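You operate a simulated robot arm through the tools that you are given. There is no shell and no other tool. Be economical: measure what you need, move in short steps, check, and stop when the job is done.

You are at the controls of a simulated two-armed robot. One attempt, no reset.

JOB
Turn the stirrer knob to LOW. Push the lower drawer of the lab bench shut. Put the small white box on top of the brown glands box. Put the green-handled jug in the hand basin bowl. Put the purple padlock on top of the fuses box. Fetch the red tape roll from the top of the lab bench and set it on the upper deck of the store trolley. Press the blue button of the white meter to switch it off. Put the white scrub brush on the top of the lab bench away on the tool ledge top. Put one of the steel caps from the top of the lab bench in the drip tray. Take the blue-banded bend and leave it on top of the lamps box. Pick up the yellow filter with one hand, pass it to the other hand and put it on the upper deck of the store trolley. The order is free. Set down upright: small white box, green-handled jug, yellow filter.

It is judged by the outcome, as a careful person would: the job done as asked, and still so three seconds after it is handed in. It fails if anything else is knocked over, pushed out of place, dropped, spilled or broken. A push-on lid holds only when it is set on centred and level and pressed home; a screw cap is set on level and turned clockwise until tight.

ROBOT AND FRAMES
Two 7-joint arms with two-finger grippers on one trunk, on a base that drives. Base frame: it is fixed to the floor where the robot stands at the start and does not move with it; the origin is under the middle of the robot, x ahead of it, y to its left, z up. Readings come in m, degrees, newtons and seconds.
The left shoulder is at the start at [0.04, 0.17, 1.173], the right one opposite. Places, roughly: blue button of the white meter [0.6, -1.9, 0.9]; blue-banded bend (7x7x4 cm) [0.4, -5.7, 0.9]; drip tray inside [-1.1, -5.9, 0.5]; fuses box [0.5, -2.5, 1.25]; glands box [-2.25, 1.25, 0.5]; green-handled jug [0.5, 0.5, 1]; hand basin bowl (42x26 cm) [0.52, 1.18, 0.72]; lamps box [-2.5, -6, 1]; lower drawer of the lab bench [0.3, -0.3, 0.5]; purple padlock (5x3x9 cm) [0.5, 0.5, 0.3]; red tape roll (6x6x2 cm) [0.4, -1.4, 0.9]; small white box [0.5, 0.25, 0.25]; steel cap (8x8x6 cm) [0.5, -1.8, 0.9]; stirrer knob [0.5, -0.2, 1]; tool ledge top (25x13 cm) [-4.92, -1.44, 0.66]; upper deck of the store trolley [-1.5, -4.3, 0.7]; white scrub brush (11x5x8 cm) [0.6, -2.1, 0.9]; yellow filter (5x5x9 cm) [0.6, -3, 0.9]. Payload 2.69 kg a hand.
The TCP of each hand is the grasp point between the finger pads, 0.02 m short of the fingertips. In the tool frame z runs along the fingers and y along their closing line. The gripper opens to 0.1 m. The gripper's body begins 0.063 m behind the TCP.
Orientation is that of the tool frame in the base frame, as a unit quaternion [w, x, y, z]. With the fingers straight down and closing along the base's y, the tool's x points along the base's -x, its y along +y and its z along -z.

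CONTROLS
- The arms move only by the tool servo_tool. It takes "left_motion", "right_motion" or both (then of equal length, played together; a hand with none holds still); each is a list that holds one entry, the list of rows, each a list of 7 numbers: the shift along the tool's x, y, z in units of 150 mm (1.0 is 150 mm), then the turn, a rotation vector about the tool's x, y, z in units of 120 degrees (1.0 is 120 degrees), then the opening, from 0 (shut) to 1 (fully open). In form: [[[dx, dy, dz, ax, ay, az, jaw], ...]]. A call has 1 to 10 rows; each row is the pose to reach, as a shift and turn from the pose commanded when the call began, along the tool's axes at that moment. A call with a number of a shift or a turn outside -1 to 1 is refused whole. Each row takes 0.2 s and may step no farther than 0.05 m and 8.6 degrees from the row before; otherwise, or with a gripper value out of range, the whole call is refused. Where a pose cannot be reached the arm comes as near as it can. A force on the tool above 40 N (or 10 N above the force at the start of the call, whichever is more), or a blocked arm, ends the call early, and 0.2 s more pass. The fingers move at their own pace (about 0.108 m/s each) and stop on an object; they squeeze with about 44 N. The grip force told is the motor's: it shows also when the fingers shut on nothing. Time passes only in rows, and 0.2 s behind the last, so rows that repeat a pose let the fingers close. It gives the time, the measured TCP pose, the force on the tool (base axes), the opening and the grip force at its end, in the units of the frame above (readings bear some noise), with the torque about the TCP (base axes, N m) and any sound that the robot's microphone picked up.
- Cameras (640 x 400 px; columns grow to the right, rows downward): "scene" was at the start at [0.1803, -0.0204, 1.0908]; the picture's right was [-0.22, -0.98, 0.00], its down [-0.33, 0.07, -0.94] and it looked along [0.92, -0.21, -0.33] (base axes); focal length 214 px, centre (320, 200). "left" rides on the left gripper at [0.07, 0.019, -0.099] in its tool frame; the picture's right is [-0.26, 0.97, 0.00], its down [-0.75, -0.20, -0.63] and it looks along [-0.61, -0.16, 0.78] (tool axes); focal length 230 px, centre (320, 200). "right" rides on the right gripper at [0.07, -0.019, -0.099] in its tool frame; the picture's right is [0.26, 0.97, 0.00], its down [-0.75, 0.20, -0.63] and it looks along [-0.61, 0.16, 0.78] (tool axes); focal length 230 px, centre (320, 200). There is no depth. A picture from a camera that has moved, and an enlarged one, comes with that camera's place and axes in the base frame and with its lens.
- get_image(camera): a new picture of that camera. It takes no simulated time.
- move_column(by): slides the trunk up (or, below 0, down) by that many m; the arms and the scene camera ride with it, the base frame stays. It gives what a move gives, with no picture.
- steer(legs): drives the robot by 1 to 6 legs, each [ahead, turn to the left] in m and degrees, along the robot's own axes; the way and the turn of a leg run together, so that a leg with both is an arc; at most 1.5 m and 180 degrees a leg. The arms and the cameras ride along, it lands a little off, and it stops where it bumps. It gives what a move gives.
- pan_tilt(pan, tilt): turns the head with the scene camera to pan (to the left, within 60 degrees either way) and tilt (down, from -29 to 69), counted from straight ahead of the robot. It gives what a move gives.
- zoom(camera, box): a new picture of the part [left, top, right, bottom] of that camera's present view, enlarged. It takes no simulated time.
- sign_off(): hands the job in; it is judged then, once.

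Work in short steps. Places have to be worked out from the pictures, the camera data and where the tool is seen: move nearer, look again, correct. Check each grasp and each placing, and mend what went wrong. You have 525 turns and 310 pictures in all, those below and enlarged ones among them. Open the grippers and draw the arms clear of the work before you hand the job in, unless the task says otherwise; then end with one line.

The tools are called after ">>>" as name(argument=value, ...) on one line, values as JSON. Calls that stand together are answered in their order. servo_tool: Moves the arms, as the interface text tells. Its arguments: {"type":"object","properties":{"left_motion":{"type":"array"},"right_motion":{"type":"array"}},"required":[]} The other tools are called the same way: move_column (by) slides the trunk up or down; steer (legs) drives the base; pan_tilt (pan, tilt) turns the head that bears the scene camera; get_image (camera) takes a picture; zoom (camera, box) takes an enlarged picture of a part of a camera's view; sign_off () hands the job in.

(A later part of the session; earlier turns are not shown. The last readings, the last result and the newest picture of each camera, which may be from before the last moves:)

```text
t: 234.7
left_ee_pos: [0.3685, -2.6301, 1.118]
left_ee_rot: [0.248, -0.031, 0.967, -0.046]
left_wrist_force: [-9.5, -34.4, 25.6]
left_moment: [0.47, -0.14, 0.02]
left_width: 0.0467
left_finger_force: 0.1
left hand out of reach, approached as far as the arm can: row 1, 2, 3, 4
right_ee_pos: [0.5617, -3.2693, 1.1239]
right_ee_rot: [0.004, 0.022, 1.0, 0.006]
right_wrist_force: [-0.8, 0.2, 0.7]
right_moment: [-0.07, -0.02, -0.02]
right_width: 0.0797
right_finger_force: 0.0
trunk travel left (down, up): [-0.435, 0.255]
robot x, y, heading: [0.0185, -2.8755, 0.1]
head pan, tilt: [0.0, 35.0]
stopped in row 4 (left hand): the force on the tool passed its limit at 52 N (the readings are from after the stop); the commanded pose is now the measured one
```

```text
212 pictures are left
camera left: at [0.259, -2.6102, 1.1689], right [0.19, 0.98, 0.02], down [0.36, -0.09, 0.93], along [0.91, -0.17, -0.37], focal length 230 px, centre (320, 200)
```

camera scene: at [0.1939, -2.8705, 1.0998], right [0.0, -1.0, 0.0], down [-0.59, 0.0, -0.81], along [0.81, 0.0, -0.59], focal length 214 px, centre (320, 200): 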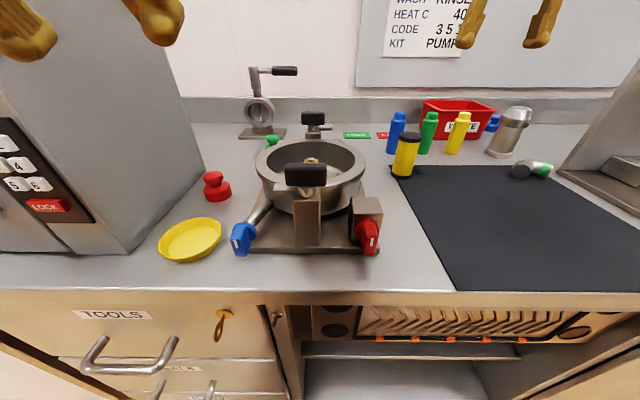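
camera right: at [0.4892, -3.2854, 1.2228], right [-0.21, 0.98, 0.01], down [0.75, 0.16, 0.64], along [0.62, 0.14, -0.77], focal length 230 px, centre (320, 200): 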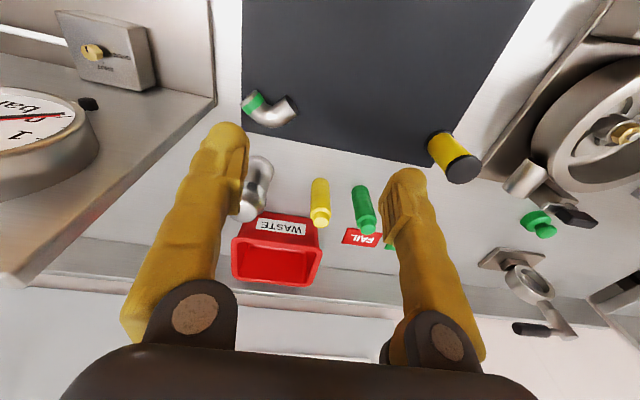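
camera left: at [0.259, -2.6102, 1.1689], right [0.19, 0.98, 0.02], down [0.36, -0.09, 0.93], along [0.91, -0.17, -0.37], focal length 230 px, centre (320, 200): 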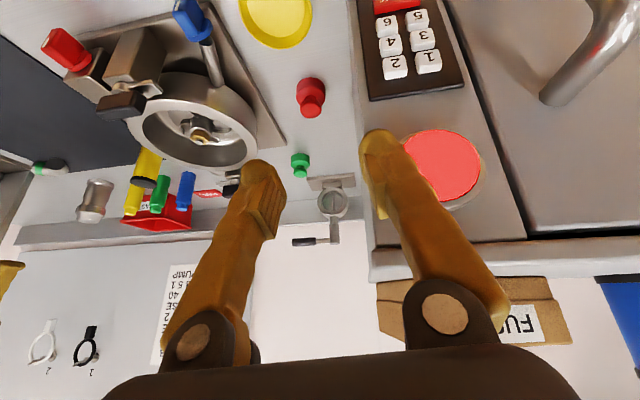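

The left fingers touched the oven side. Pull the left hand back and off it at once.

>>> servo_tool(left_motion=[[[0, -0.2, 0, 0, 0, 0, 0.5], [0.2, -0.25, 0, 0, 0, 0, 0.3], [0.4, -0.25, 0, 0, 0, 0, 0.3], [0.6, -0.2, -0.1, 0, 0, 0, 0.3], [0.8, -0.1, -0.2, 0, 0, 0, 0.3]]])

>>> pan_tilt(pan=40, tilt=5)

>>> get_image(camera="scene")

```text
t: 235.2
left_ee_pos: [0.3709, -2.6426, 1.1333]
left_ee_rot: [0.258, -0.052, 0.964, -0.04]
left_wrist_force: [-0.1, -0.5, 0.2]
left_moment: [0.04, -0.02, 0.01]
left_width: 0.0301
left_finger_force: 0.1
left hand out of reach, approached as far as the arm can: row 1, 2
right_ee_pos: [0.5471, -3.2666, 1.1318]
right_ee_rot: [0.012, 0.022, 1.0, 0.005]
right_wrist_force: [-0.1, 0.1, -0.4]
right_moment: [-0.01, -0.02, -0.01]
right_width: 0.0799
right_finger_force: 0.1
trunk travel left (down, up): [-0.435, 0.255]
robot x, y, heading: [0.0145, -2.8732, 0.2]
head pan, tilt: [0.0, 35.0]
stopped in row 2 (left hand): the force on the tool passed its limit at 69 N (the readings are from after the stop); the commanded pose is now the measured one
```

```text
t: 236.2
left_ee_pos: [0.3719, -2.6417, 1.1318]
left_ee_rot: [0.257, -0.05, 0.964, -0.04]
left_wrist_force: [0.0, 0.2, 1.2]
left_moment: [0.03, 0.0, 0.0]
left_width: 0.0299
left_finger_force: 0.1
right_ee_pos: [0.5489, -3.2658, 1.1311]
right_ee_rot: [0.009, 0.022, 1.0, 0.005]
right_wrist_force: [-0.7, -0.3, -0.5]
right_moment: [-0.04, 0.0, 0.02]
right_width: 0.0799
right_finger_force: 0.1
trunk travel left (down, up): [-0.435, 0.255]
robot x, y, heading: [0.0189, -2.8728, 0.3]
head pan, tilt: [40.0, 5.0]
```

```text
211 pictures are left
camera scene: at [0.1769, -2.8119, 1.1481], right [0.65, -0.76, -0.01], down [-0.08, -0.06, -0.99], along [0.76, 0.64, -0.1], focal length 214 px, centre (320, 200)
```

scene: 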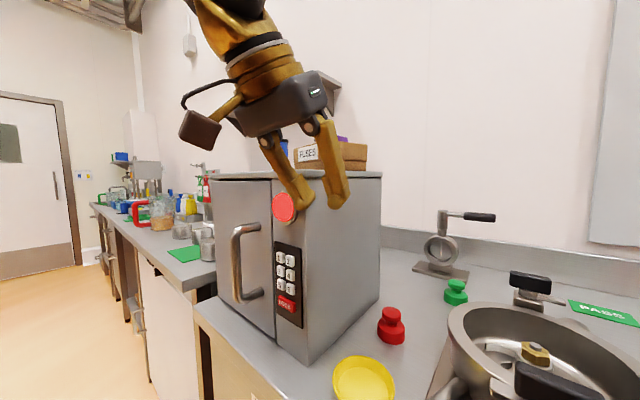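

The left gripper is near the oven's front corner; simply back the robot straight away.

>>> steer(legs=[[-0.3, 0]])

>>> get_image(camera="scene")

```text
t: 238.3
left_ee_pos: [0.0595, -2.6421, 1.133]
left_ee_rot: [0.258, -0.056, 0.964, -0.039]
left_wrist_force: [-0.2, -0.8, 0.5]
left_moment: [-0.04, -0.03, 0.01]
left_width: 0.0297
left_finger_force: 0.1
right_ee_pos: [0.2439, -3.2626, 1.131]
right_ee_rot: [0.009, 0.017, 1.0, 0.006]
right_wrist_force: [0.2, -0.7, -0.1]
right_moment: [0.01, -0.02, -0.03]
right_width: 0.08
right_finger_force: 0.1
trunk travel left (down, up): [-0.435, 0.255]
robot x, y, heading: [-0.2875, -2.8764, 1.0]
head pan, tilt: [40.0, 5.0]
```

```text
210 pictures are left
camera scene: at [-0.1329, -2.8131, 1.1484], right [0.66, -0.76, -0.01], down [-0.08, -0.06, -0.99], along [0.75, 0.65, -0.1], focal length 214 px, centre (320, 200)
```

scene: 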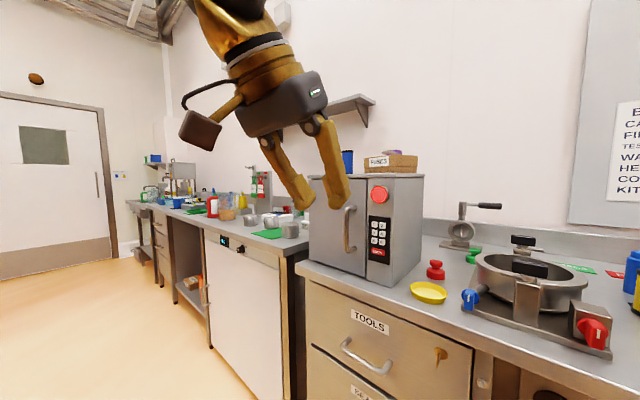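

Scene undisturbed. New plan: pick the filter with the left hand from further right. First pull the right hand back, and restore the left hand's orientation.

>>> servo_tool(right_motion=[[[0.25, 0, 0, 0, 0, 0, 0.8], [0.5, 0, 0, 0, 0, 0, 0.8], [0.75, 0, 0, 0, 0, 0, 0.8], [1.0, 0, 0, 0, 0, 0, 0.8]]], left_motion=[[[0, 0, 0, 0, 0.06, 0, 0.7], [0, -0.1, 0, 0, 0.12, 0, 0.7], [0, -0.1, 0, 0, 0.18, 0, 0.7], [0, -0.1, 0, 0, 0.24, 0, 0.7]]])

>>> steer(legs=[[-0.1, 0], [0, -90], [0.32, 0], [0, 90]])

>>> pan_tilt(pan=10, tilt=20)

>>> get_image(camera="scene")

```text
t: 239.3
left_ee_pos: [0.0455, -2.6574, 1.1393]
left_ee_rot: [0.018, -0.044, 0.998, -0.051]
left_wrist_force: [0.1, 0.0, 0.4]
left_moment: [0.0, 0.01, 0.02]
left_width: 0.0696
left_finger_force: 0.1
right_ee_pos: [0.0803, -3.2749, 1.1323]
right_ee_rot: [0.016, 0.014, 1.0, 0.007]
right_wrist_force: [0.2, -0.3, 0.0]
right_moment: [0.05, 0.0, 0.0]
right_width: 0.0801
right_finger_force: 0.1
right hand out of reach, approached as far as the arm can: row 3, 4
trunk travel left (down, up): [-0.435, 0.255]
robot x, y, heading: [-0.289, -2.8756, 0.9]
head pan, tilt: [40.0, 5.0]
```

```text
t: 250.1
left_ee_pos: [-0.0523, -2.9891, 1.1393]
left_ee_rot: [0.017, -0.027, 0.998, -0.052]
left_wrist_force: [0.2, -0.2, -0.1]
left_moment: [0.0, 0.0, 0.01]
left_width: 0.0699
left_finger_force: 0.1
right_ee_pos: [-0.0392, -3.6153, 1.1332]
right_ee_rot: [0.018, 0.034, 0.999, -0.012]
right_wrist_force: [1.1, -0.6, 0.3]
right_moment: [0.0, 0.03, -0.01]
right_width: 0.08
right_finger_force: 0.2
trunk travel left (down, up): [-0.435, 0.255]
robot x, y, heading: [-0.3949, -3.2078, -1.2]
head pan, tilt: [40.0, 5.0]
```

```text
t: 251.1
left_ee_pos: [-0.0695, -2.9905, 1.1434]
left_ee_rot: [0.026, -0.027, 0.998, -0.052]
left_wrist_force: [-0.4, -0.4, 0.2]
left_moment: [0.02, -0.02, 0.03]
left_width: 0.0697
left_finger_force: 0.2
right_ee_pos: [-0.0566, -3.6151, 1.138]
right_ee_rot: [0.027, 0.034, 0.999, -0.011]
right_wrist_force: [-0.1, -0.4, -0.1]
right_moment: [-0.01, 0.02, 0.01]
right_width: 0.0799
right_finger_force: 0.1
trunk travel left (down, up): [-0.435, 0.255]
robot x, y, heading: [-0.3962, -3.2055, -1.0]
head pan, tilt: [10.0, 20.0]
```

```text
209 pictures are left
camera scene: at [-0.215, -3.1928, 1.1235], right [0.16, -0.99, 0.0], down [-0.35, -0.05, -0.93], along [0.92, 0.15, -0.36], focal length 214 px, centre (320, 200)
```

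scene: 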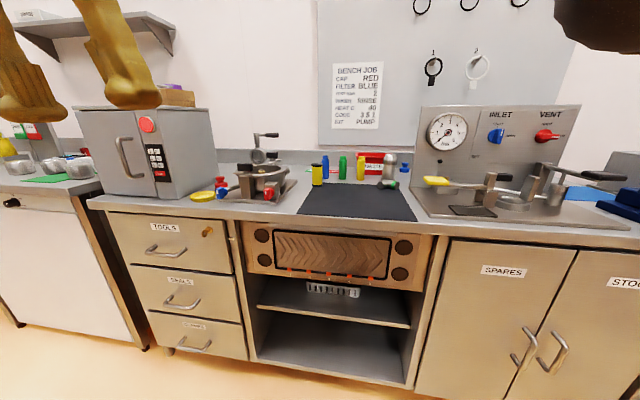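

Drive ahead 0.4 and straighten the left hand.

>>> steer(legs=[[0.4, 1]])

>>> servo_tool(left_motion=[[[-0.15, 0, 0.1, 0.025, 0.012, -0.013, 0.8], [-0.3, 0.0, 0.2, 0.05, 0.025, -0.026, 0.8], [-0.5, 0.0, 0.3, 0.05, 0.025, -0.026, 0.8], [-0.75, 0.0, 0.4, 0.05, 0.025, -0.026, 0.8], [-0.75, 0.0, 0.4, 0.05, 0.025, -0.026, 0.8]]])

>>> get_image(camera="left")

```text
t: 253.6
left_ee_pos: [0.333, -2.9823, 1.1435]
left_ee_rot: [0.025, -0.042, 0.998, -0.051]
left_wrist_force: [0.5, -0.7, 0.1]
left_moment: [-0.04, -0.01, -0.03]
left_width: 0.0702
left_finger_force: 0.1
right_ee_pos: [0.3637, -3.607, 1.1382]
right_ee_rot: [0.025, 0.02, 0.999, -0.011]
right_wrist_force: [0.0, -0.3, -0.2]
right_moment: [-0.01, 0.03, 0.01]
right_width: 0.0799
right_finger_force: 0.1
trunk travel left (down, up): [-0.435, 0.255]
robot x, y, heading: [0.0112, -3.2065, 0.6]
head pan, tilt: [10.0, 20.0]
```

```text
t: 254.8
left_ee_pos: [0.4289, -2.9764, 1.0983]
left_ee_rot: [0.01, -0.066, 0.992, -0.107]
left_wrist_force: [1.0, 0.6, -0.5]
left_moment: [-0.02, -0.05, -0.01]
left_width: 0.0801
left_finger_force: 0.1
right_ee_pos: [0.3446, -3.6049, 1.1435]
right_ee_rot: [0.036, 0.019, 0.999, -0.01]
right_wrist_force: [-0.2, -0.9, 0.2]
right_moment: [-0.02, -0.01, 0.01]
right_width: 0.0802
right_finger_force: 0.0
trunk travel left (down, up): [-0.435, 0.255]
robot x, y, heading: [0.0114, -3.2085, 0.5]
head pan, tilt: [10.0, 20.0]
```

```text
208 pictures are left
camera left: at [0.3543, -2.9486, 1.1895], right [0.13, 0.97, -0.2], down [0.75, 0.04, 0.66], along [0.65, -0.24, -0.72], focal length 230 px, centre (320, 200)
```

left: 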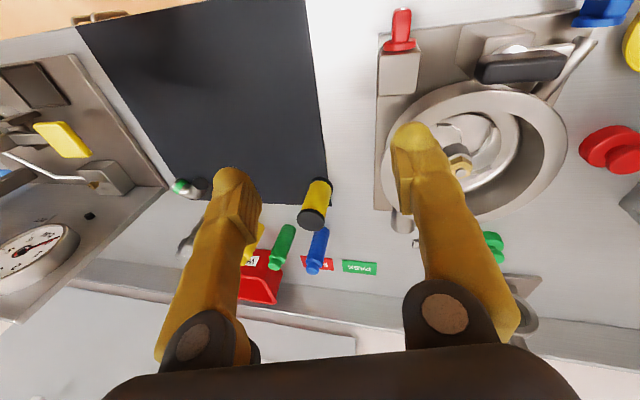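

I rolled the wrong way; correct the roll now. Filter ≈ (0.60,-3.045).

>>> servo_tool(left_motion=[[[-0.1, 0, 0, -0.05, 0.005, 0.03, 0.8], [-0.2, 0.0, 0, -0.102, 0.0095, 0.063, 0.8], [-0.3, -0.1, 0.0, -0.102, 0.0095, 0.063, 0.8], [-0.5, -0.2, 0.0, -0.102, 0.0095, 0.063, 0.8], [-0.5, -0.2, 0.0, -0.102, 0.0095, 0.063, 0.8]]])

>>> get_image(camera="left")

```text
t: 256.0
left_ee_pos: [0.5091, -2.9966, 1.1023]
left_ee_rot: [-0.001, 0.001, 1.0, 0.0]
left_wrist_force: [-0.5, 0.2, 0.7]
left_moment: [-0.01, -0.04, 0.01]
left_width: 0.08
left_finger_force: 0.0
right_ee_pos: [0.3452, -3.6042, 1.1448]
right_ee_rot: [0.035, 0.02, 0.999, -0.01]
right_wrist_force: [0.9, 0.2, -0.6]
right_moment: [-0.01, -0.02, 0.03]
right_width: 0.0799
right_finger_force: 0.0
trunk travel left (down, up): [-0.435, 0.255]
robot x, y, heading: [0.0135, -3.2089, 0.5]
head pan, tilt: [10.0, 20.0]
```

```text
207 pictures are left
camera left: at [0.4389, -2.9791, 1.2008], right [0.26, 0.97, 0.0], down [0.75, -0.2, 0.63], along [0.61, -0.16, -0.78], focal length 230 px, centre (320, 200)
```

left: 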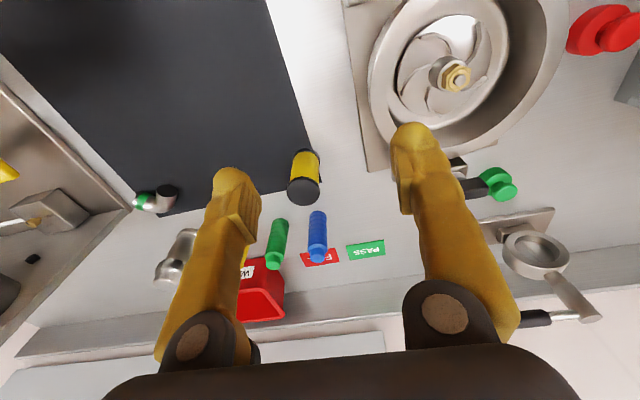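

Vertical now; filter at (0.602,-3.044). Move over it and descend partially.

>>> servo_tool(left_motion=[[[-0.2, -0.1, 0, 0, 0, 0, 0.8], [-0.4, -0.2, 0.0, 0, 0, 0, 0.8], [-0.62, -0.31, 0.0, 0, 0, 0, 0.8], [-0.62, -0.31, 0.25, 0, 0, 0, 0.8], [-0.62, -0.31, 0.45, 0, 0, 0, 0.8], [-0.62, -0.31, 0.45, 0, 0, 0, 0.8]]])

>>> get_image(camera="left")

```text
t: 257.0
left_ee_pos: [0.5821, -3.0467, 1.0876]
left_ee_rot: [0.009, 0.0, 1.0, 0.0]
left_wrist_force: [-0.8, -0.2, -0.1]
left_moment: [0.04, -0.13, 0.0]
left_width: 0.0799
left_finger_force: 0.0
right_ee_pos: [0.3237, -3.6047, 1.1502]
right_ee_rot: [0.046, 0.021, 0.999, -0.009]
right_wrist_force: [-0.5, 0.2, 0.0]
right_moment: [-0.01, -0.09, 0.0]
right_width: 0.08
right_finger_force: 0.0
trunk travel left (down, up): [-0.435, 0.255]
robot x, y, heading: [0.0079, -3.2075, 0.7]
head pan, tilt: [10.0, 20.0]
stopped in row 5 (left hand): the arm was blocked; the commanded pose is now the measured one
```

```text
206 pictures are left
camera left: at [0.5112, -3.0282, 1.185], right [0.26, 0.97, 0.01], down [0.74, -0.2, 0.64], along [0.62, -0.16, -0.77], focal length 230 px, centre (320, 200)
```

left: 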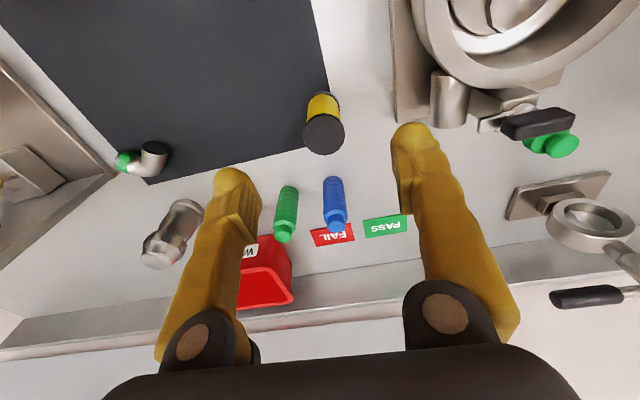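

Odd block; try descending again with a smaller forward component.

>>> servo_tool(left_motion=[[[-0.05, 0, 0.1, 0, 0, 0, 0.8], [-0.08, 0.0, 0.2, 0, 0, 0, 0.8], [-0.1, 0.0, 0.3, 0, 0, 0, 0.8], [-0.1, 0.0, 0.4, 0, 0, 0, 0.8], [-0.1, 0.0, 0.4, 0, 0, 0, 0.8]]])

```text
t: 257.6
left_ee_pos: [0.5829, -3.0458, 1.0658]
left_ee_rot: [0.016, 0.0, 1.0, 0.001]
left_wrist_force: [-1.7, -0.4, -0.4]
left_moment: [0.01, -0.06, 0.0]
left_width: 0.0802
left_finger_force: 0.1
right_ee_pos: [0.3068, -3.6049, 1.1518]
right_ee_rot: [0.054, 0.02, 0.998, -0.008]
right_wrist_force: [-1.2, 0.0, -0.1]
right_moment: [0.01, -0.07, 0.0]
right_width: 0.08
right_finger_force: 0.0
trunk travel left (down, up): [-0.435, 0.255]
robot x, y, heading: [0.0119, -3.2059, 0.5]
head pan, tilt: [10.0, 20.0]
stopped in row 3 (left hand): the arm was blocked; the commanded pose is now the measured one
```

>>> pan_tilt(pan=25, tilt=35)

>>> get_image(camera="scene")

>>> get_image(camera="right")

```text
t: 258.4
left_ee_pos: [0.5867, -3.0459, 1.0614]
left_ee_rot: [0.013, 0.001, 1.0, 0.002]
left_wrist_force: [0.3, -0.1, 1.1]
left_moment: [-0.01, 0.02, 0.02]
left_width: 0.0802
left_finger_force: 0.0
right_ee_pos: [0.3107, -3.6044, 1.1511]
right_ee_rot: [0.052, 0.02, 0.998, -0.008]
right_wrist_force: [0.3, -0.4, 0.6]
right_moment: [0.0, 0.02, 0.02]
right_width: 0.0801
right_finger_force: 0.1
trunk travel left (down, up): [-0.435, 0.255]
robot x, y, heading: [0.0108, -3.2071, 0.7]
head pan, tilt: [25.0, 35.0]
```

```text
205 pictures are left
camera scene: at [0.1798, -3.1688, 1.0999], right [0.43, -0.9, -0.01], down [-0.53, -0.25, -0.81], along [0.73, 0.35, -0.59], focal length 214 px, centre (320, 200)
```

scene: 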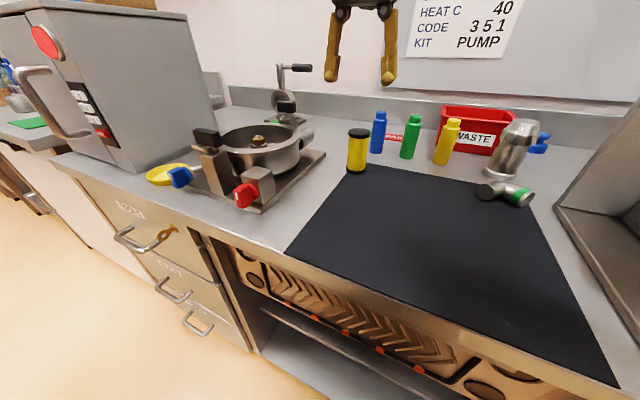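

```text
204 pictures are left
camera right: at [0.2296, -3.619, 1.2436], right [-0.22, 0.98, -0.04], down [0.69, 0.18, 0.7], along [0.69, 0.13, -0.71], focal length 230 px, centre (320, 200)
```

right: 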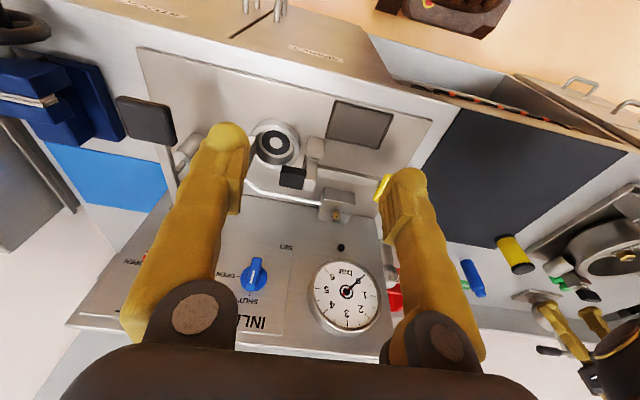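

Likely the arm is near full extension. Drive 5 cm closer and try again.

>>> steer(legs=[[0.05, 0]])

>>> servo_tool(left_motion=[[[0.0, 0, 0.1, 0, 0, 0, 0.8], [0.0, 0.0, 0.15, 0, 0, 0, 0.8]]])

>>> get_image(camera="left")

```text
t: 259.3
left_ee_pos: [0.6394, -3.0456, 1.0602]
left_ee_rot: [0.012, 0.0, 1.0, 0.0]
left_wrist_force: [0.6, -0.1, -0.5]
left_moment: [0.02, 0.08, -0.01]
left_width: 0.08
left_finger_force: 0.1
right_ee_pos: [0.3646, -3.6047, 1.152]
right_ee_rot: [0.05, 0.02, 0.999, -0.008]
right_wrist_force: [0.7, 0.1, -0.9]
right_moment: [0.0, 0.12, -0.03]
right_width: 0.08
right_finger_force: 0.1
trunk travel left (down, up): [-0.435, 0.255]
robot x, y, heading: [0.0592, -3.2093, 0.5]
head pan, tilt: [25.0, 35.0]
```

```text
t: 259.9
left_ee_pos: [0.6191, -3.0472, 1.051]
left_ee_rot: [0.021, 0.001, 1.0, 0.001]
left_wrist_force: [-0.5, 0.1, 0.8]
left_moment: [-0.02, -0.02, 0.01]
left_width: 0.0803
left_finger_force: 0.1
right_ee_pos: [0.342, -3.6029, 1.155]
right_ee_rot: [0.061, 0.02, 0.998, -0.006]
right_wrist_force: [-1.1, -0.5, 0.9]
right_moment: [-0.02, -0.04, 0.0]
right_width: 0.0801
right_finger_force: 0.0
trunk travel left (down, up): [-0.435, 0.255]
robot x, y, heading: [0.0642, -3.2103, 0.7]
head pan, tilt: [25.0, 35.0]
```

```text
203 pictures are left
camera left: at [0.5445, -3.0292, 1.1458], right [0.26, 0.97, 0.01], down [0.72, -0.2, 0.66], along [0.64, -0.16, -0.75], focal length 230 px, centre (320, 200)
```

left: 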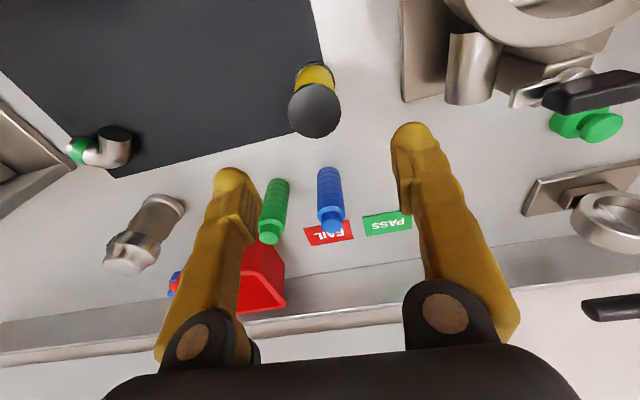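

Now descend onto the filter (0.604,-3.047) to TCP z≈0.947.

>>> servo_tool(left_motion=[[[0.08, 0, 0.15, 0, 0, 0, 0.8], [0.1, 0.0, 0.3, 0, 0, 0, 0.8], [0.1, 0.0, 0.45, 0, 0, 0, 0.8], [0.1, 0.0, 0.58, 0, 0.01, 0, 0.8], [0.1, 0.0, 0.66, 0, 0.018, 0, 0.8], [0.1, 0.0, 0.66, 0, 0.018, 0, 0.8]]])

>>> get_image(camera="left")

```text
t: 261.3
left_ee_pos: [0.6081, -3.0455, 0.95]
left_ee_rot: [0.003, 0.001, 1.0, 0.001]
left_wrist_force: [-0.2, 0.4, -0.2]
left_moment: [0.0, 0.02, -0.01]
left_width: 0.08
left_finger_force: 0.0
right_ee_pos: [0.3417, -3.603, 1.1554]
right_ee_rot: [0.06, 0.019, 0.998, -0.007]
right_wrist_force: [0.2, 0.2, 0.0]
right_moment: [0.02, 0.0, 0.01]
right_width: 0.0799
right_finger_force: 0.1
trunk travel left (down, up): [-0.435, 0.255]
robot x, y, heading: [0.0601, -3.2058, 0.7]
head pan, tilt: [25.0, 35.0]
```

```text
202 pictures are left
camera left: at [0.5378, -3.0281, 1.0479], right [0.26, 0.97, 0.0], down [0.75, -0.2, 0.63], along [0.61, -0.16, -0.77], focal length 230 px, centre (320, 200)
```

left: 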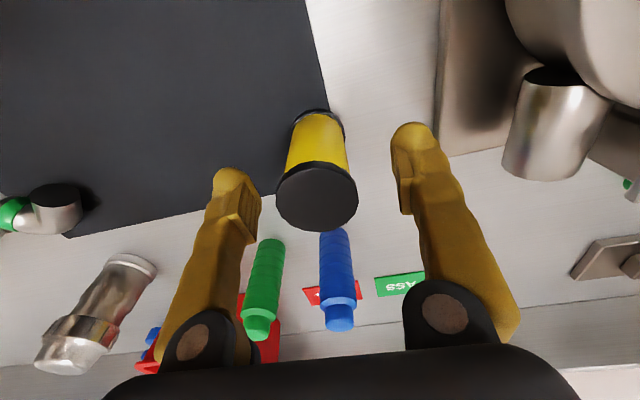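

The filter is between the fingers. Close, then lift.

>>> servo_tool(left_motion=[[[0, 0, 0, 0, 0, 0, 0.3], [0, 0.0, 0, 0, 0, 0, 0.3], [0, 0.0, 0, 0, 0, 0, 0.3], [0, 0.0, -0.2, 0, 0, 0, 0.3], [0, 0.0, -0.5, 0, 0, 0, 0.3], [0, 0.0, -0.8, 0, 0, 0, 0.3], [0.2, 0.0, -1.0, 0, 0, 0, 0.3], [0.5, 0.0, -1.0, 0, 0, 0, 0.3], [0.8, 0.0, -1.0, 0, 0, 0, 0.3]]])

>>> get_image(camera="left")

```text
t: 263.3
left_ee_pos: [0.4891, -3.0473, 1.0984]
left_ee_rot: [0.004, 0.002, 1.0, 0.0]
left_wrist_force: [0.3, -0.7, -1.4]
left_moment: [0.02, -0.01, -0.03]
left_width: 0.043
left_finger_force: 43.5
right_ee_pos: [0.342, -3.604, 1.1566]
right_ee_rot: [0.06, 0.019, 0.998, -0.006]
right_wrist_force: [-0.3, 0.7, 0.1]
right_moment: [-0.03, 0.01, -0.01]
right_width: 0.08
right_finger_force: 0.1
trunk travel left (down, up): [-0.435, 0.255]
robot x, y, heading: [0.0606, -3.2048, 0.8]
head pan, tilt: [25.0, 35.0]
```

```text
201 pictures are left
camera left: at [0.4185, -3.0305, 1.1974], right [0.26, 0.97, 0.0], down [0.75, -0.2, 0.63], along [0.61, -0.16, -0.77], focal length 230 px, centre (320, 200)
```

left: 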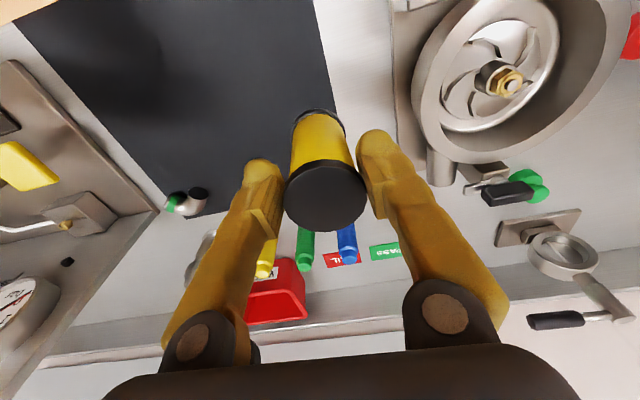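

Filter held. Back off for the handover, then tilt the right hand 60° from vertical.

>>> steer(legs=[[-0.4, 0]])

>>> servo_tool(right_motion=[[[0, 0, 0.1, 0, -0.05, 0, 0.8], [-0.1, 0, 0.2, 0, -0.1, 0, 0.8], [-0.2, 0, 0.3, 0, -0.15, 0, 0.8], [-0.3, 0, 0.4, 0, -0.2, 0, 0.8], [-0.3, 0, 0.5, 0, -0.25, 0, 0.8], [-0.3, 0, 0.6, 0, -0.3, 0, 0.8], [-0.3, 0, 0.7, 0, -0.35, 0, 0.8], [-0.3, 0, 0.8, 0, -0.4, 0, 0.8], [-0.3, 0, 0.9, 0, -0.45, 0, 0.8]]])

```text
t: 265.9
left_ee_pos: [0.0795, -3.0516, 1.0997]
left_ee_rot: [0.002, -0.001, 1.0, 0.002]
left_wrist_force: [0.3, -0.2, -1.0]
left_moment: [0.0, 0.03, 0.0]
left_width: 0.0431
left_finger_force: 43.6
right_ee_pos: [-0.0658, -3.6081, 1.1563]
right_ee_rot: [0.059, 0.018, 0.998, -0.007]
right_wrist_force: [-0.9, -0.6, 0.8]
right_moment: [-0.01, -0.04, -0.02]
right_width: 0.0801
right_finger_force: 0.0
trunk travel left (down, up): [-0.435, 0.255]
robot x, y, heading: [-0.3471, -3.2106, 0.7]
head pan, tilt: [25.0, 35.0]
```

```text
t: 267.9
left_ee_pos: [0.063, -3.053, 1.1043]
left_ee_rot: [0.011, -0.001, 1.0, 0.002]
left_wrist_force: [-0.1, -0.3, -0.9]
left_moment: [0.02, 0.0, 0.0]
left_width: 0.0431
left_finger_force: 43.9
right_ee_pos: [-0.0031, -3.6443, 1.013]
right_ee_rot: [0.505, 0.02, 0.862, -0.024]
right_wrist_force: [-0.7, -0.1, -0.9]
right_moment: [0.01, -0.04, -0.02]
right_width: 0.08
right_finger_force: 0.0
right hand out of reach, approached as far as the arm can: row 5, 6, 7, 8, 9
trunk travel left (down, up): [-0.435, 0.255]
robot x, y, heading: [-0.3458, -3.2119, 1.0]
head pan, tilt: [25.0, 35.0]
```

Bring the filter toward the centre with the left hand while the right starts moving inward and yawing.

>>> servo_tool(left_motion=[[[-0.1, -0.15, 0.07, 0, 0, 0, 0.3], [-0.2, -0.3, 0.14, 0, 0, 0, 0.3], [-0.3, -0.45, 0.21, 0, 0, 0, 0.3], [-0.38, -0.6, 0.29, 0, 0, 0, 0.3], [-0.38, -0.65, 0.29, 0, 0, 0, 0.3]]], right_motion=[[[-0.1, 0.2, 0, -0.04, 0, -0.025, 0.9], [-0.2, 0.4, 0, -0.08, 0, -0.05, 0.9], [-0.3, 0.6, 0, -0.13, 0, -0.075, 0.9], [-0.4, 0.8, 0, -0.17, 0, -0.1, 0.9], [-0.46, 1.0, 0, -0.2165, 0, -0.125, 0.9]]])

>>> pan_tilt(pan=0, tilt=25)

>>> get_image(camera="scene")

```text
t: 269.1
left_ee_pos: [0.1194, -3.1494, 1.0629]
left_ee_rot: [0.011, 0.0, 1.0, 0.002]
left_wrist_force: [-0.4, 0.4, 0.0]
left_moment: [-0.01, 0.0, 0.01]
left_width: 0.043
left_finger_force: 44.3
right_ee_pos: [0.049, -3.5006, 1.0756]
right_ee_rot: [0.497, -0.212, 0.833, 0.114]
right_wrist_force: [-0.3, -0.4, -1.0]
right_moment: [0.01, -0.01, 0.0]
right_width: 0.0899
right_finger_force: 0.0
right hand out of reach, approached as far as the arm can: row 1, 2, 3, 4, 5
trunk travel left (down, up): [-0.435, 0.255]
robot x, y, heading: [-0.3457, -3.2156, 0.7]
head pan, tilt: [25.0, 35.0]
```

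```text
t: 270.0
left_ee_pos: [0.1213, -3.1491, 1.0623]
left_ee_rot: [0.01, -0.002, 1.0, 0.002]
left_wrist_force: [0.3, 0.3, -0.7]
left_moment: [-0.02, -0.02, 0.03]
left_width: 0.0429
left_finger_force: 43.9
right_ee_pos: [0.0505, -3.5011, 1.0782]
right_ee_rot: [0.501, -0.211, 0.832, 0.114]
right_wrist_force: [-0.5, 0.4, 0.2]
right_moment: [0.01, -0.02, 0.01]
right_width: 0.0898
right_finger_force: 0.0
trunk travel left (down, up): [-0.435, 0.255]
robot x, y, heading: [-0.3459, -3.2129, 0.7]
head pan, tilt: [0.0, 25.0]
```

```text
200 pictures are left
camera scene: at [-0.1668, -3.2095, 1.1154], right [0.02, -1.0, 0.0], down [-0.44, -0.01, -0.9], along [0.9, 0.01, -0.44], focal length 214 px, centre (320, 200)
```

scene: 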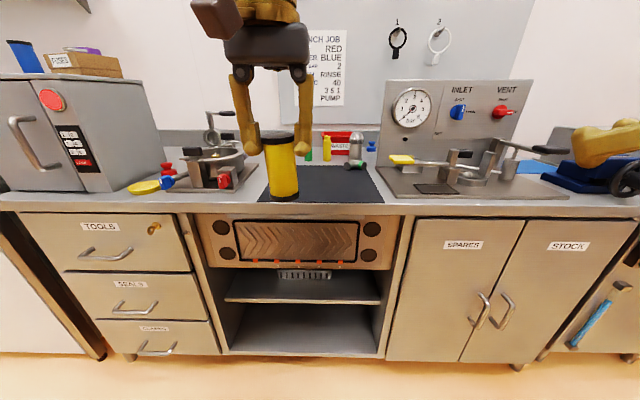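

Filter visible and upright. Bring the right hand in to a standoff in two moves.

>>> servo_tool(right_motion=[[[-0.05, 0.23, 0.09, 0, 0, 0, 0.9], [-0.1, 0.46, 0.18, 0, 0, 0, 0.9], [-0.15, 0.69, 0.27, 0, 0, 0, 0.9], [-0.2, 0.92, 0.37, 0, 0, 0, 0.9]]])

>>> get_image(camera="scene")

>>> get_image(camera="right")

```text
t: 271.0
left_ee_pos: [0.1198, -3.1488, 1.063]
left_ee_rot: [0.011, -0.001, 1.0, 0.002]
left_wrist_force: [0.5, 0.0, -0.2]
left_moment: [0.02, -0.02, 0.0]
left_width: 0.0429
left_finger_force: 44.2
right_ee_pos: [0.0912, -3.3471, 1.0731]
right_ee_rot: [0.509, -0.198, 0.83, 0.115]
right_wrist_force: [0.3, 1.6, 0.0]
right_moment: [0.0, -0.01, -0.05]
right_width: 0.0904
right_finger_force: 0.0
right hand out of reach, approached as far as the arm can: row 1, 2, 3, 4
trunk travel left (down, up): [-0.435, 0.255]
robot x, y, heading: [-0.3512, -3.21, 0.6]
head pan, tilt: [0.0, 25.0]
```

```text
199 pictures are left
camera scene: at [-0.1672, -3.209, 1.1155], right [0.01, -1.0, 0.0], down [-0.44, -0.01, -0.9], along [0.9, 0.01, -0.44], focal length 214 px, centre (320, 200)
```

scene: 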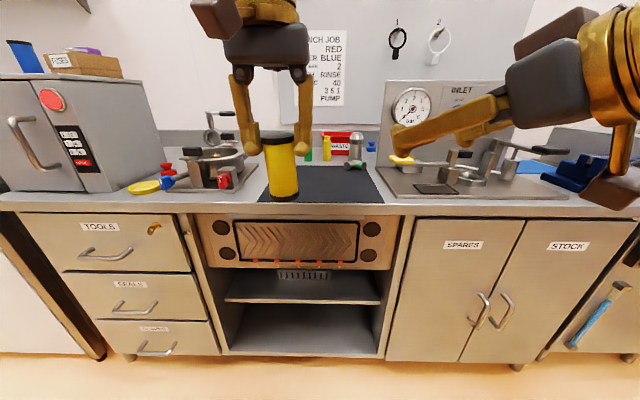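

```text
198 pictures are left
camera right: at [-0.0083, -3.4172, 1.0575], right [-0.54, 0.81, -0.24], down [-0.29, 0.09, 0.95], along [0.79, 0.58, 0.19], focal length 230 px, centre (320, 200)
```

right: 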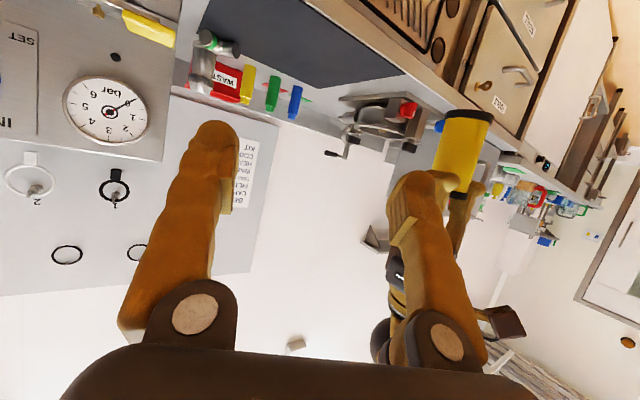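

The right hand stalls there; I'll bring the filter to it instead. Raise and move the left hand to a staging point in front of the right gripper.

>>> servo_tool(left_motion=[[[-0.1, 0, -0.2, 0, 0, 0, 0.3], [-0.3, -0.1, -0.39, 0, 0, 0, 0.3], [-0.45, -0.35, -0.39, 0, 0, 0, 0.3], [-0.5, -0.6, -0.39, 0, 0, 0, 0.3], [-0.5, -0.85, -0.39, 0, 0, 0, 0.3], [-0.5, -0.94, -0.39, 0, 0, 0, 0.3]]])

>>> get_image(camera="scene")

>>> get_image(camera="right")

```text
t: 272.2
left_ee_pos: [0.1942, -3.2603, 1.1496]
left_ee_rot: [0.022, -0.023, 0.999, -0.017]
left_wrist_force: [-0.7, 0.8, -0.7]
left_moment: [0.0, -0.11, 0.01]
left_width: 0.0432
left_finger_force: 44.3
right_ee_pos: [0.094, -3.3343, 1.0986]
right_ee_rot: [0.544, -0.211, 0.803, 0.123]
right_wrist_force: [-1.1, 1.4, 0.4]
right_moment: [-0.04, -0.01, -0.03]
right_width: 0.0901
right_finger_force: 0.1
trunk travel left (down, up): [-0.435, 0.255]
robot x, y, heading: [-0.3459, -3.2137, 0.9]
head pan, tilt: [0.0, 25.0]
stopped in row 6 (left hand): the arm was blocked; the commanded pose is now the measured one
```

```text
197 pictures are left
camera scene: at [-0.1695, -3.2086, 1.116], right [0.01, -1.0, 0.0], down [-0.44, -0.01, -0.9], along [0.9, 0.01, -0.44], focal length 214 px, centre (320, 200)
```

scene: 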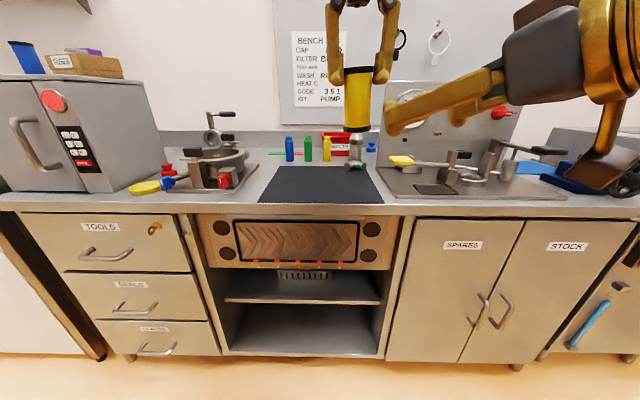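

```text
196 pictures are left
camera right: at [-0.0019, -3.4077, 1.0726], right [-0.54, 0.8, -0.27], down [-0.37, 0.06, 0.93], along [0.76, 0.6, 0.26], focal length 230 px, centre (320, 200)
```

right: 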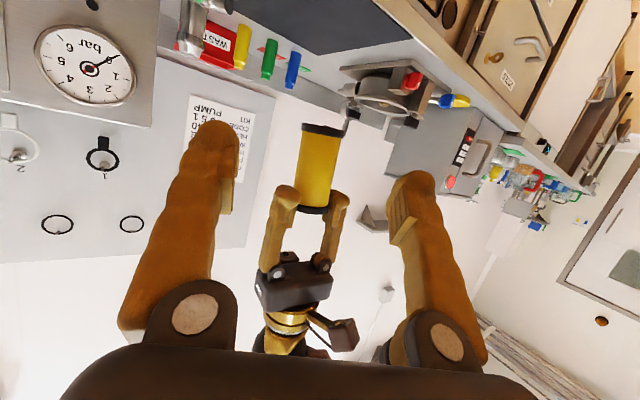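

The filter is now right in front of the right gripper (≈12 cm). Advance the right hand.

>>> servo_tool(right_motion=[[[-0.09, 0.06, 0.19, 0, 0, 0, 0.9], [-0.17, 0.12, 0.37, 0, 0, 0, 0.9], [-0.26, 0.12, 0.55, 0, 0, 0, 0.9]]])

>>> get_image(camera="right")

```text
t: 272.6
left_ee_pos: [0.1786, -3.2633, 1.1593]
left_ee_rot: [0.032, -0.023, 0.999, -0.016]
left_wrist_force: [-1.8, 1.0, -1.3]
left_moment: [-0.04, -0.06, -0.01]
left_width: 0.0431
left_finger_force: 44.0
right_ee_pos: [0.0973, -3.3272, 1.1088]
right_ee_rot: [0.558, -0.206, 0.794, 0.125]
right_wrist_force: [-0.2, 0.6, 0.8]
right_moment: [0.01, 0.0, 0.0]
right_width: 0.0898
right_finger_force: 0.0
trunk travel left (down, up): [-0.435, 0.255]
robot x, y, heading: [-0.3504, -3.2129, 0.7]
head pan, tilt: [0.0, 25.0]
stopped in row 1 (left hand): the arm was blocked; the commanded pose is now the measured one
```

```text
195 pictures are left
camera right: at [0.0016, -3.3987, 1.0789], right [-0.53, 0.8, -0.27], down [-0.4, 0.05, 0.92], along [0.75, 0.59, 0.3], focal length 230 px, centre (320, 200)
```

right: 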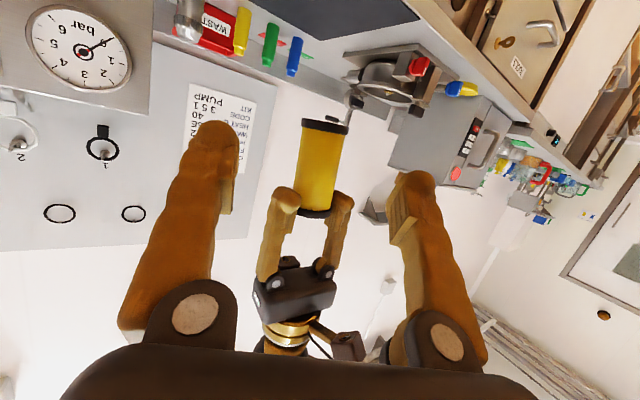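

The arms crowd each other near head height. I separate them a little, raise the column by 0.25, and redo the handover lower relative to the shoulders.

>>> servo_tool(left_motion=[[[0, 0.2, 0, 0, 0, 0, 0.3], [0, 0.45, 0, 0, 0, 0, 0.3], [0, 0.7, 0, 0, 0, 0, 0.3], [0, 0.8, 0, 0, 0.015, 0, 0.3]]], right_motion=[[[0, -0.2, 0, 0, 0, 0, 0.9], [0, -0.4, 0, 0, 0, 0, 0.9], [0, -0.6, 0, 0, 0, 0, 0.9], [0, -0.8, 0, 0, 0, 0, 0.9]]])

>>> move_column(by=0.24)

>>> servo_tool(left_motion=[[[0, 0, 0.3, 0, 0, 0, 0.3], [0, 0, 0.6, 0, 0, 0, 0.3], [0, 0, 0.9, 0, 0, 0, 0.3], [0, 0, 1.0, 0, 0, 0, 0.3]]])

```text
t: 273.6
left_ee_pos: [0.1772, -3.1429, 1.154]
left_ee_rot: [0.014, -0.022, 1.0, -0.016]
left_wrist_force: [0.9, -0.4, -0.7]
left_moment: [-0.01, 0.0, 0.0]
left_width: 0.0429
left_finger_force: 43.7
right_ee_pos: [0.1295, -3.4417, 1.0945]
right_ee_rot: [0.532, -0.199, 0.814, 0.122]
right_wrist_force: [0.6, 0.4, 0.7]
right_moment: [0.01, 0.0, 0.03]
right_width: 0.09
right_finger_force: 0.2
trunk travel left (down, up): [-0.435, 0.255]
robot x, y, heading: [-0.3492, -3.2106, 0.7]
head pan, tilt: [0.0, 25.0]
```

```text
t: 276.1
left_ee_pos: [0.1775, -3.1424, 1.3924]
left_ee_rot: [0.013, -0.023, 1.0, -0.017]
left_wrist_force: [0.1, -0.9, -0.2]
left_moment: [-0.04, -0.03, 0.0]
left_width: 0.0429
left_finger_force: 44.2
right_ee_pos: [0.1305, -3.4409, 1.3349]
right_ee_rot: [0.532, -0.199, 0.814, 0.122]
right_wrist_force: [0.1, -0.1, -0.8]
right_moment: [-0.02, 0.0, 0.01]
right_width: 0.0899
right_finger_force: 0.0
trunk travel left (down, up): [-0.675, 0.015]
robot x, y, heading: [-0.3467, -3.2106, 0.7]
head pan, tilt: [0.0, 25.0]
```

```text
t: 277.1
left_ee_pos: [0.1821, -3.1457, 1.2415]
left_ee_rot: [0.014, -0.023, 1.0, -0.016]
left_wrist_force: [-0.5, -0.2, -0.8]
left_moment: [-0.01, 0.05, 0.01]
left_width: 0.0431
left_finger_force: 43.6
right_ee_pos: [0.1312, -3.4406, 1.334]
right_ee_rot: [0.532, -0.198, 0.814, 0.121]
right_wrist_force: [-0.8, 0.0, -0.3]
right_moment: [-0.03, 0.01, -0.02]
right_width: 0.0898
right_finger_force: 0.0
trunk travel left (down, up): [-0.675, 0.015]
robot x, y, heading: [-0.3471, -3.2109, 0.9]
head pan, tilt: [0.0, 25.0]
```

Lower both hands.

>>> servo_tool(left_motion=[[[0, 0, 0.25, 0, 0, 0, 0.3], [0, 0, 0.5, 0, 0, 0, 0.3], [0, 0, 0.75, 0, 0, 0, 0.3], [0, 0, 0.8, 0, 0, 0, 0.3]]], right_motion=[[[0.25, 0, 0.11, 0, 0, 0, 0.9], [0.5, 0, 0.22, 0, 0, 0, 0.9], [0.75, 0, 0.33, 0, 0, 0, 0.9], [1.0, 0, 0.44, 0, 0, 0, 0.9]]])

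>>> servo_tool(right_motion=[[[0.15, 0.0, 0.06, 0, 0, 0, 0.9], [0.3, 0.1, 0.13, 0, 0, 0, 0.9], [0.35, 0.35, 0.16, 0, 0, 0, 0.9], [0.4, 0.6, 0.18, 0, 0, 0, 0.9]]])

>>> get_image(camera="right")

```text
t: 278.1
left_ee_pos: [0.185, -3.1532, 1.1219]
left_ee_rot: [0.013, -0.023, 1.0, -0.016]
left_wrist_force: [-0.1, -0.3, -0.5]
left_moment: [0.03, 0.0, 0.03]
left_width: 0.0432
left_finger_force: 43.9
right_ee_pos: [0.1318, -3.4405, 1.1715]
right_ee_rot: [0.532, -0.199, 0.814, 0.121]
right_wrist_force: [0.0, -0.6, -0.3]
right_moment: [0.01, -0.01, 0.01]
right_width: 0.0901
right_finger_force: 0.1
trunk travel left (down, up): [-0.675, 0.015]
robot x, y, heading: [-0.35, -3.2135, 0.6]
head pan, tilt: [0.0, 25.0]
```

```text
t: 279.1
left_ee_pos: [0.1841, -3.1494, 1.1238]
left_ee_rot: [0.012, -0.022, 1.0, -0.016]
left_wrist_force: [0.1, -0.5, -1.3]
left_moment: [-0.01, 0.02, 0.0]
left_width: 0.0434
left_finger_force: 44.0
right_ee_pos: [0.0903, -3.3617, 1.1031]
right_ee_rot: [0.532, -0.199, 0.814, 0.121]
right_wrist_force: [-0.1, 0.9, 0.3]
right_moment: [-0.01, -0.02, 0.01]
right_width: 0.0899
right_finger_force: 0.1
trunk travel left (down, up): [-0.675, 0.015]
robot x, y, heading: [-0.3463, -3.2118, 0.8]
head pan, tilt: [0.0, 25.0]
```

```text
194 pictures are left
camera right: at [-0.0077, -3.4327, 1.0801], right [-0.53, 0.81, -0.25], down [-0.34, 0.07, 0.94], along [0.78, 0.58, 0.24], focal length 230 px, centre (320, 200)
```

right: 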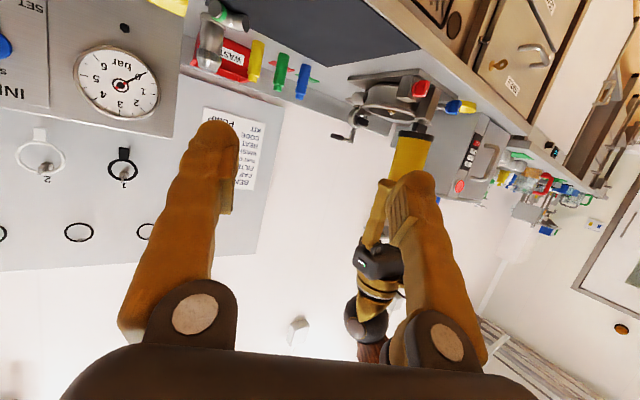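

Now motions are exact. Slide the right hand sideways onto the filter's line.

>>> servo_tool(right_motion=[[[0, 0.3, 0, 0, 0, 0, 0.9], [0, 0.6, 0, 0, 0, 0, 0.9], [0, 0.85, 0.0, 0, 0, 0, 0.9], [0.15, 0.99, 0.06, 0, 0, 0, 0.9]]])

>>> get_image(camera="right")

>>> get_image(camera="scene")

```text
t: 280.1
left_ee_pos: [0.1843, -3.1512, 1.1232]
left_ee_rot: [0.015, -0.023, 1.0, -0.016]
left_wrist_force: [-0.2, -0.1, 0.4]
left_moment: [-0.03, 0.01, 0.0]
left_width: 0.0429
left_finger_force: 44.1
right_ee_pos: [0.024, -3.2307, 1.0789]
right_ee_rot: [0.532, -0.199, 0.814, 0.121]
right_wrist_force: [0.5, 0.2, -0.4]
right_moment: [0.0, -0.03, 0.01]
right_width: 0.0898
right_finger_force: 0.1
trunk travel left (down, up): [-0.675, 0.015]
robot x, y, heading: [-0.3498, -3.2132, 0.6]
head pan, tilt: [0.0, 25.0]
```

```text
193 pictures are left
camera right: at [-0.0741, -3.3007, 1.0558], right [-0.53, 0.81, -0.25], down [-0.34, 0.07, 0.94], along [0.78, 0.58, 0.24], focal length 230 px, centre (320, 200)
```

right: 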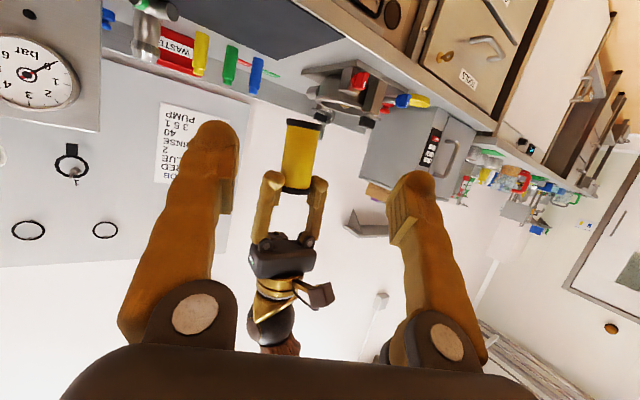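

```text
192 pictures are left
camera scene: at [-0.1624, -3.2093, 1.3553], right [0.01, -1.0, 0.0], down [-0.44, -0.01, -0.9], along [0.9, 0.01, -0.44], focal length 214 px, centre (320, 200)
```

scene: 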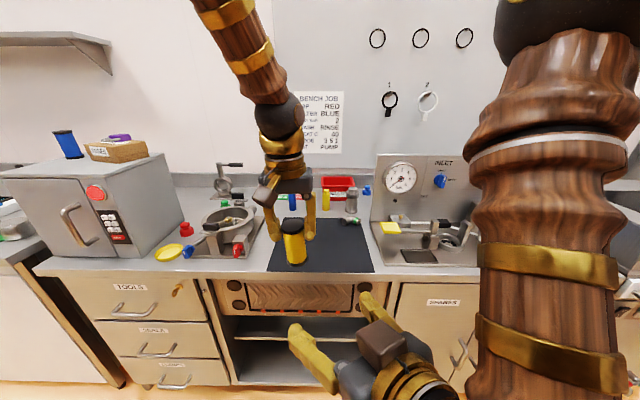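

Perfectly aligned. Advance most of the way.

>>> servo_tool(right_motion=[[[-0.1, 0.0, 0.22, 0, 0, 0, 0.9], [-0.2, 0, 0.44, 0, 0, 0, 0.9], [-0.3, 0, 0.66, 0, 0, 0, 0.9], [-0.384, 0, 0.87, 0, 0, 0, 0.9], [-0.384, 0, 0.87, 0, 0, 0, 0.9]]])

>>> get_image(camera="right")

>>> get_image(camera="scene")

```text
t: 281.3
left_ee_pos: [0.1843, -3.1504, 1.1224]
left_ee_rot: [0.015, -0.021, 1.0, -0.017]
left_wrist_force: [0.7, 0.0, -0.2]
left_moment: [-0.04, -0.01, 0.02]
left_width: 0.043
left_finger_force: 43.7
right_ee_pos: [0.1513, -3.1675, 1.0751]
right_ee_rot: [0.532, -0.199, 0.814, 0.121]
right_wrist_force: [0.8, -0.3, -0.2]
right_moment: [-0.01, 0.0, -0.02]
right_width: 0.0898
right_finger_force: 0.0
trunk travel left (down, up): [-0.675, 0.015]
robot x, y, heading: [-0.35, -3.2148, 0.6]
head pan, tilt: [0.0, 25.0]
```

```text
191 pictures are left
camera right: at [0.0533, -3.2387, 1.0523], right [-0.53, 0.81, -0.25], down [-0.34, 0.07, 0.94], along [0.78, 0.58, 0.24], focal length 230 px, centre (320, 200)
```

right: 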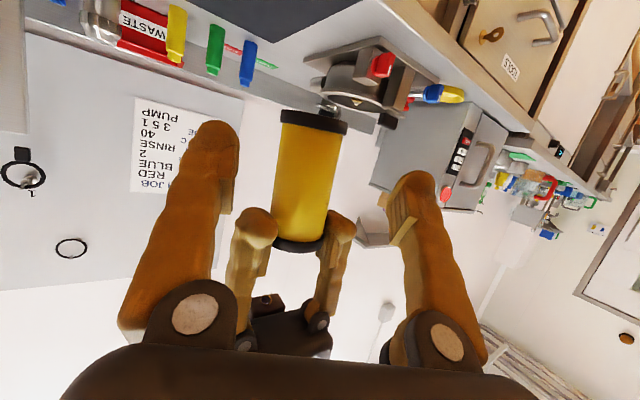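

```text
190 pictures are left
camera scene: at [-0.163, -3.2098, 1.3554], right [0.01, -1.0, 0.0], down [-0.44, -0.01, -0.9], along [0.9, 0.01, -0.44], focal length 214 px, centre (320, 200)
```

scene: 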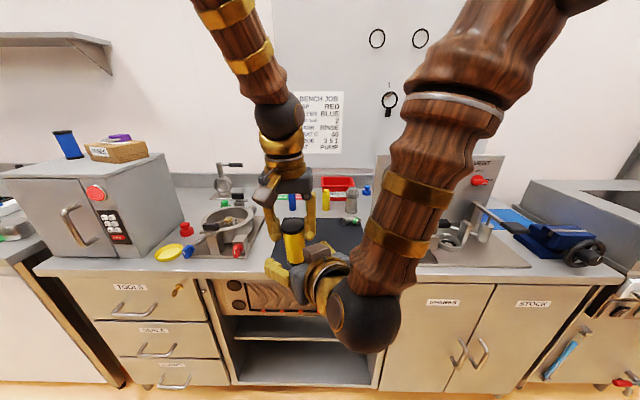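

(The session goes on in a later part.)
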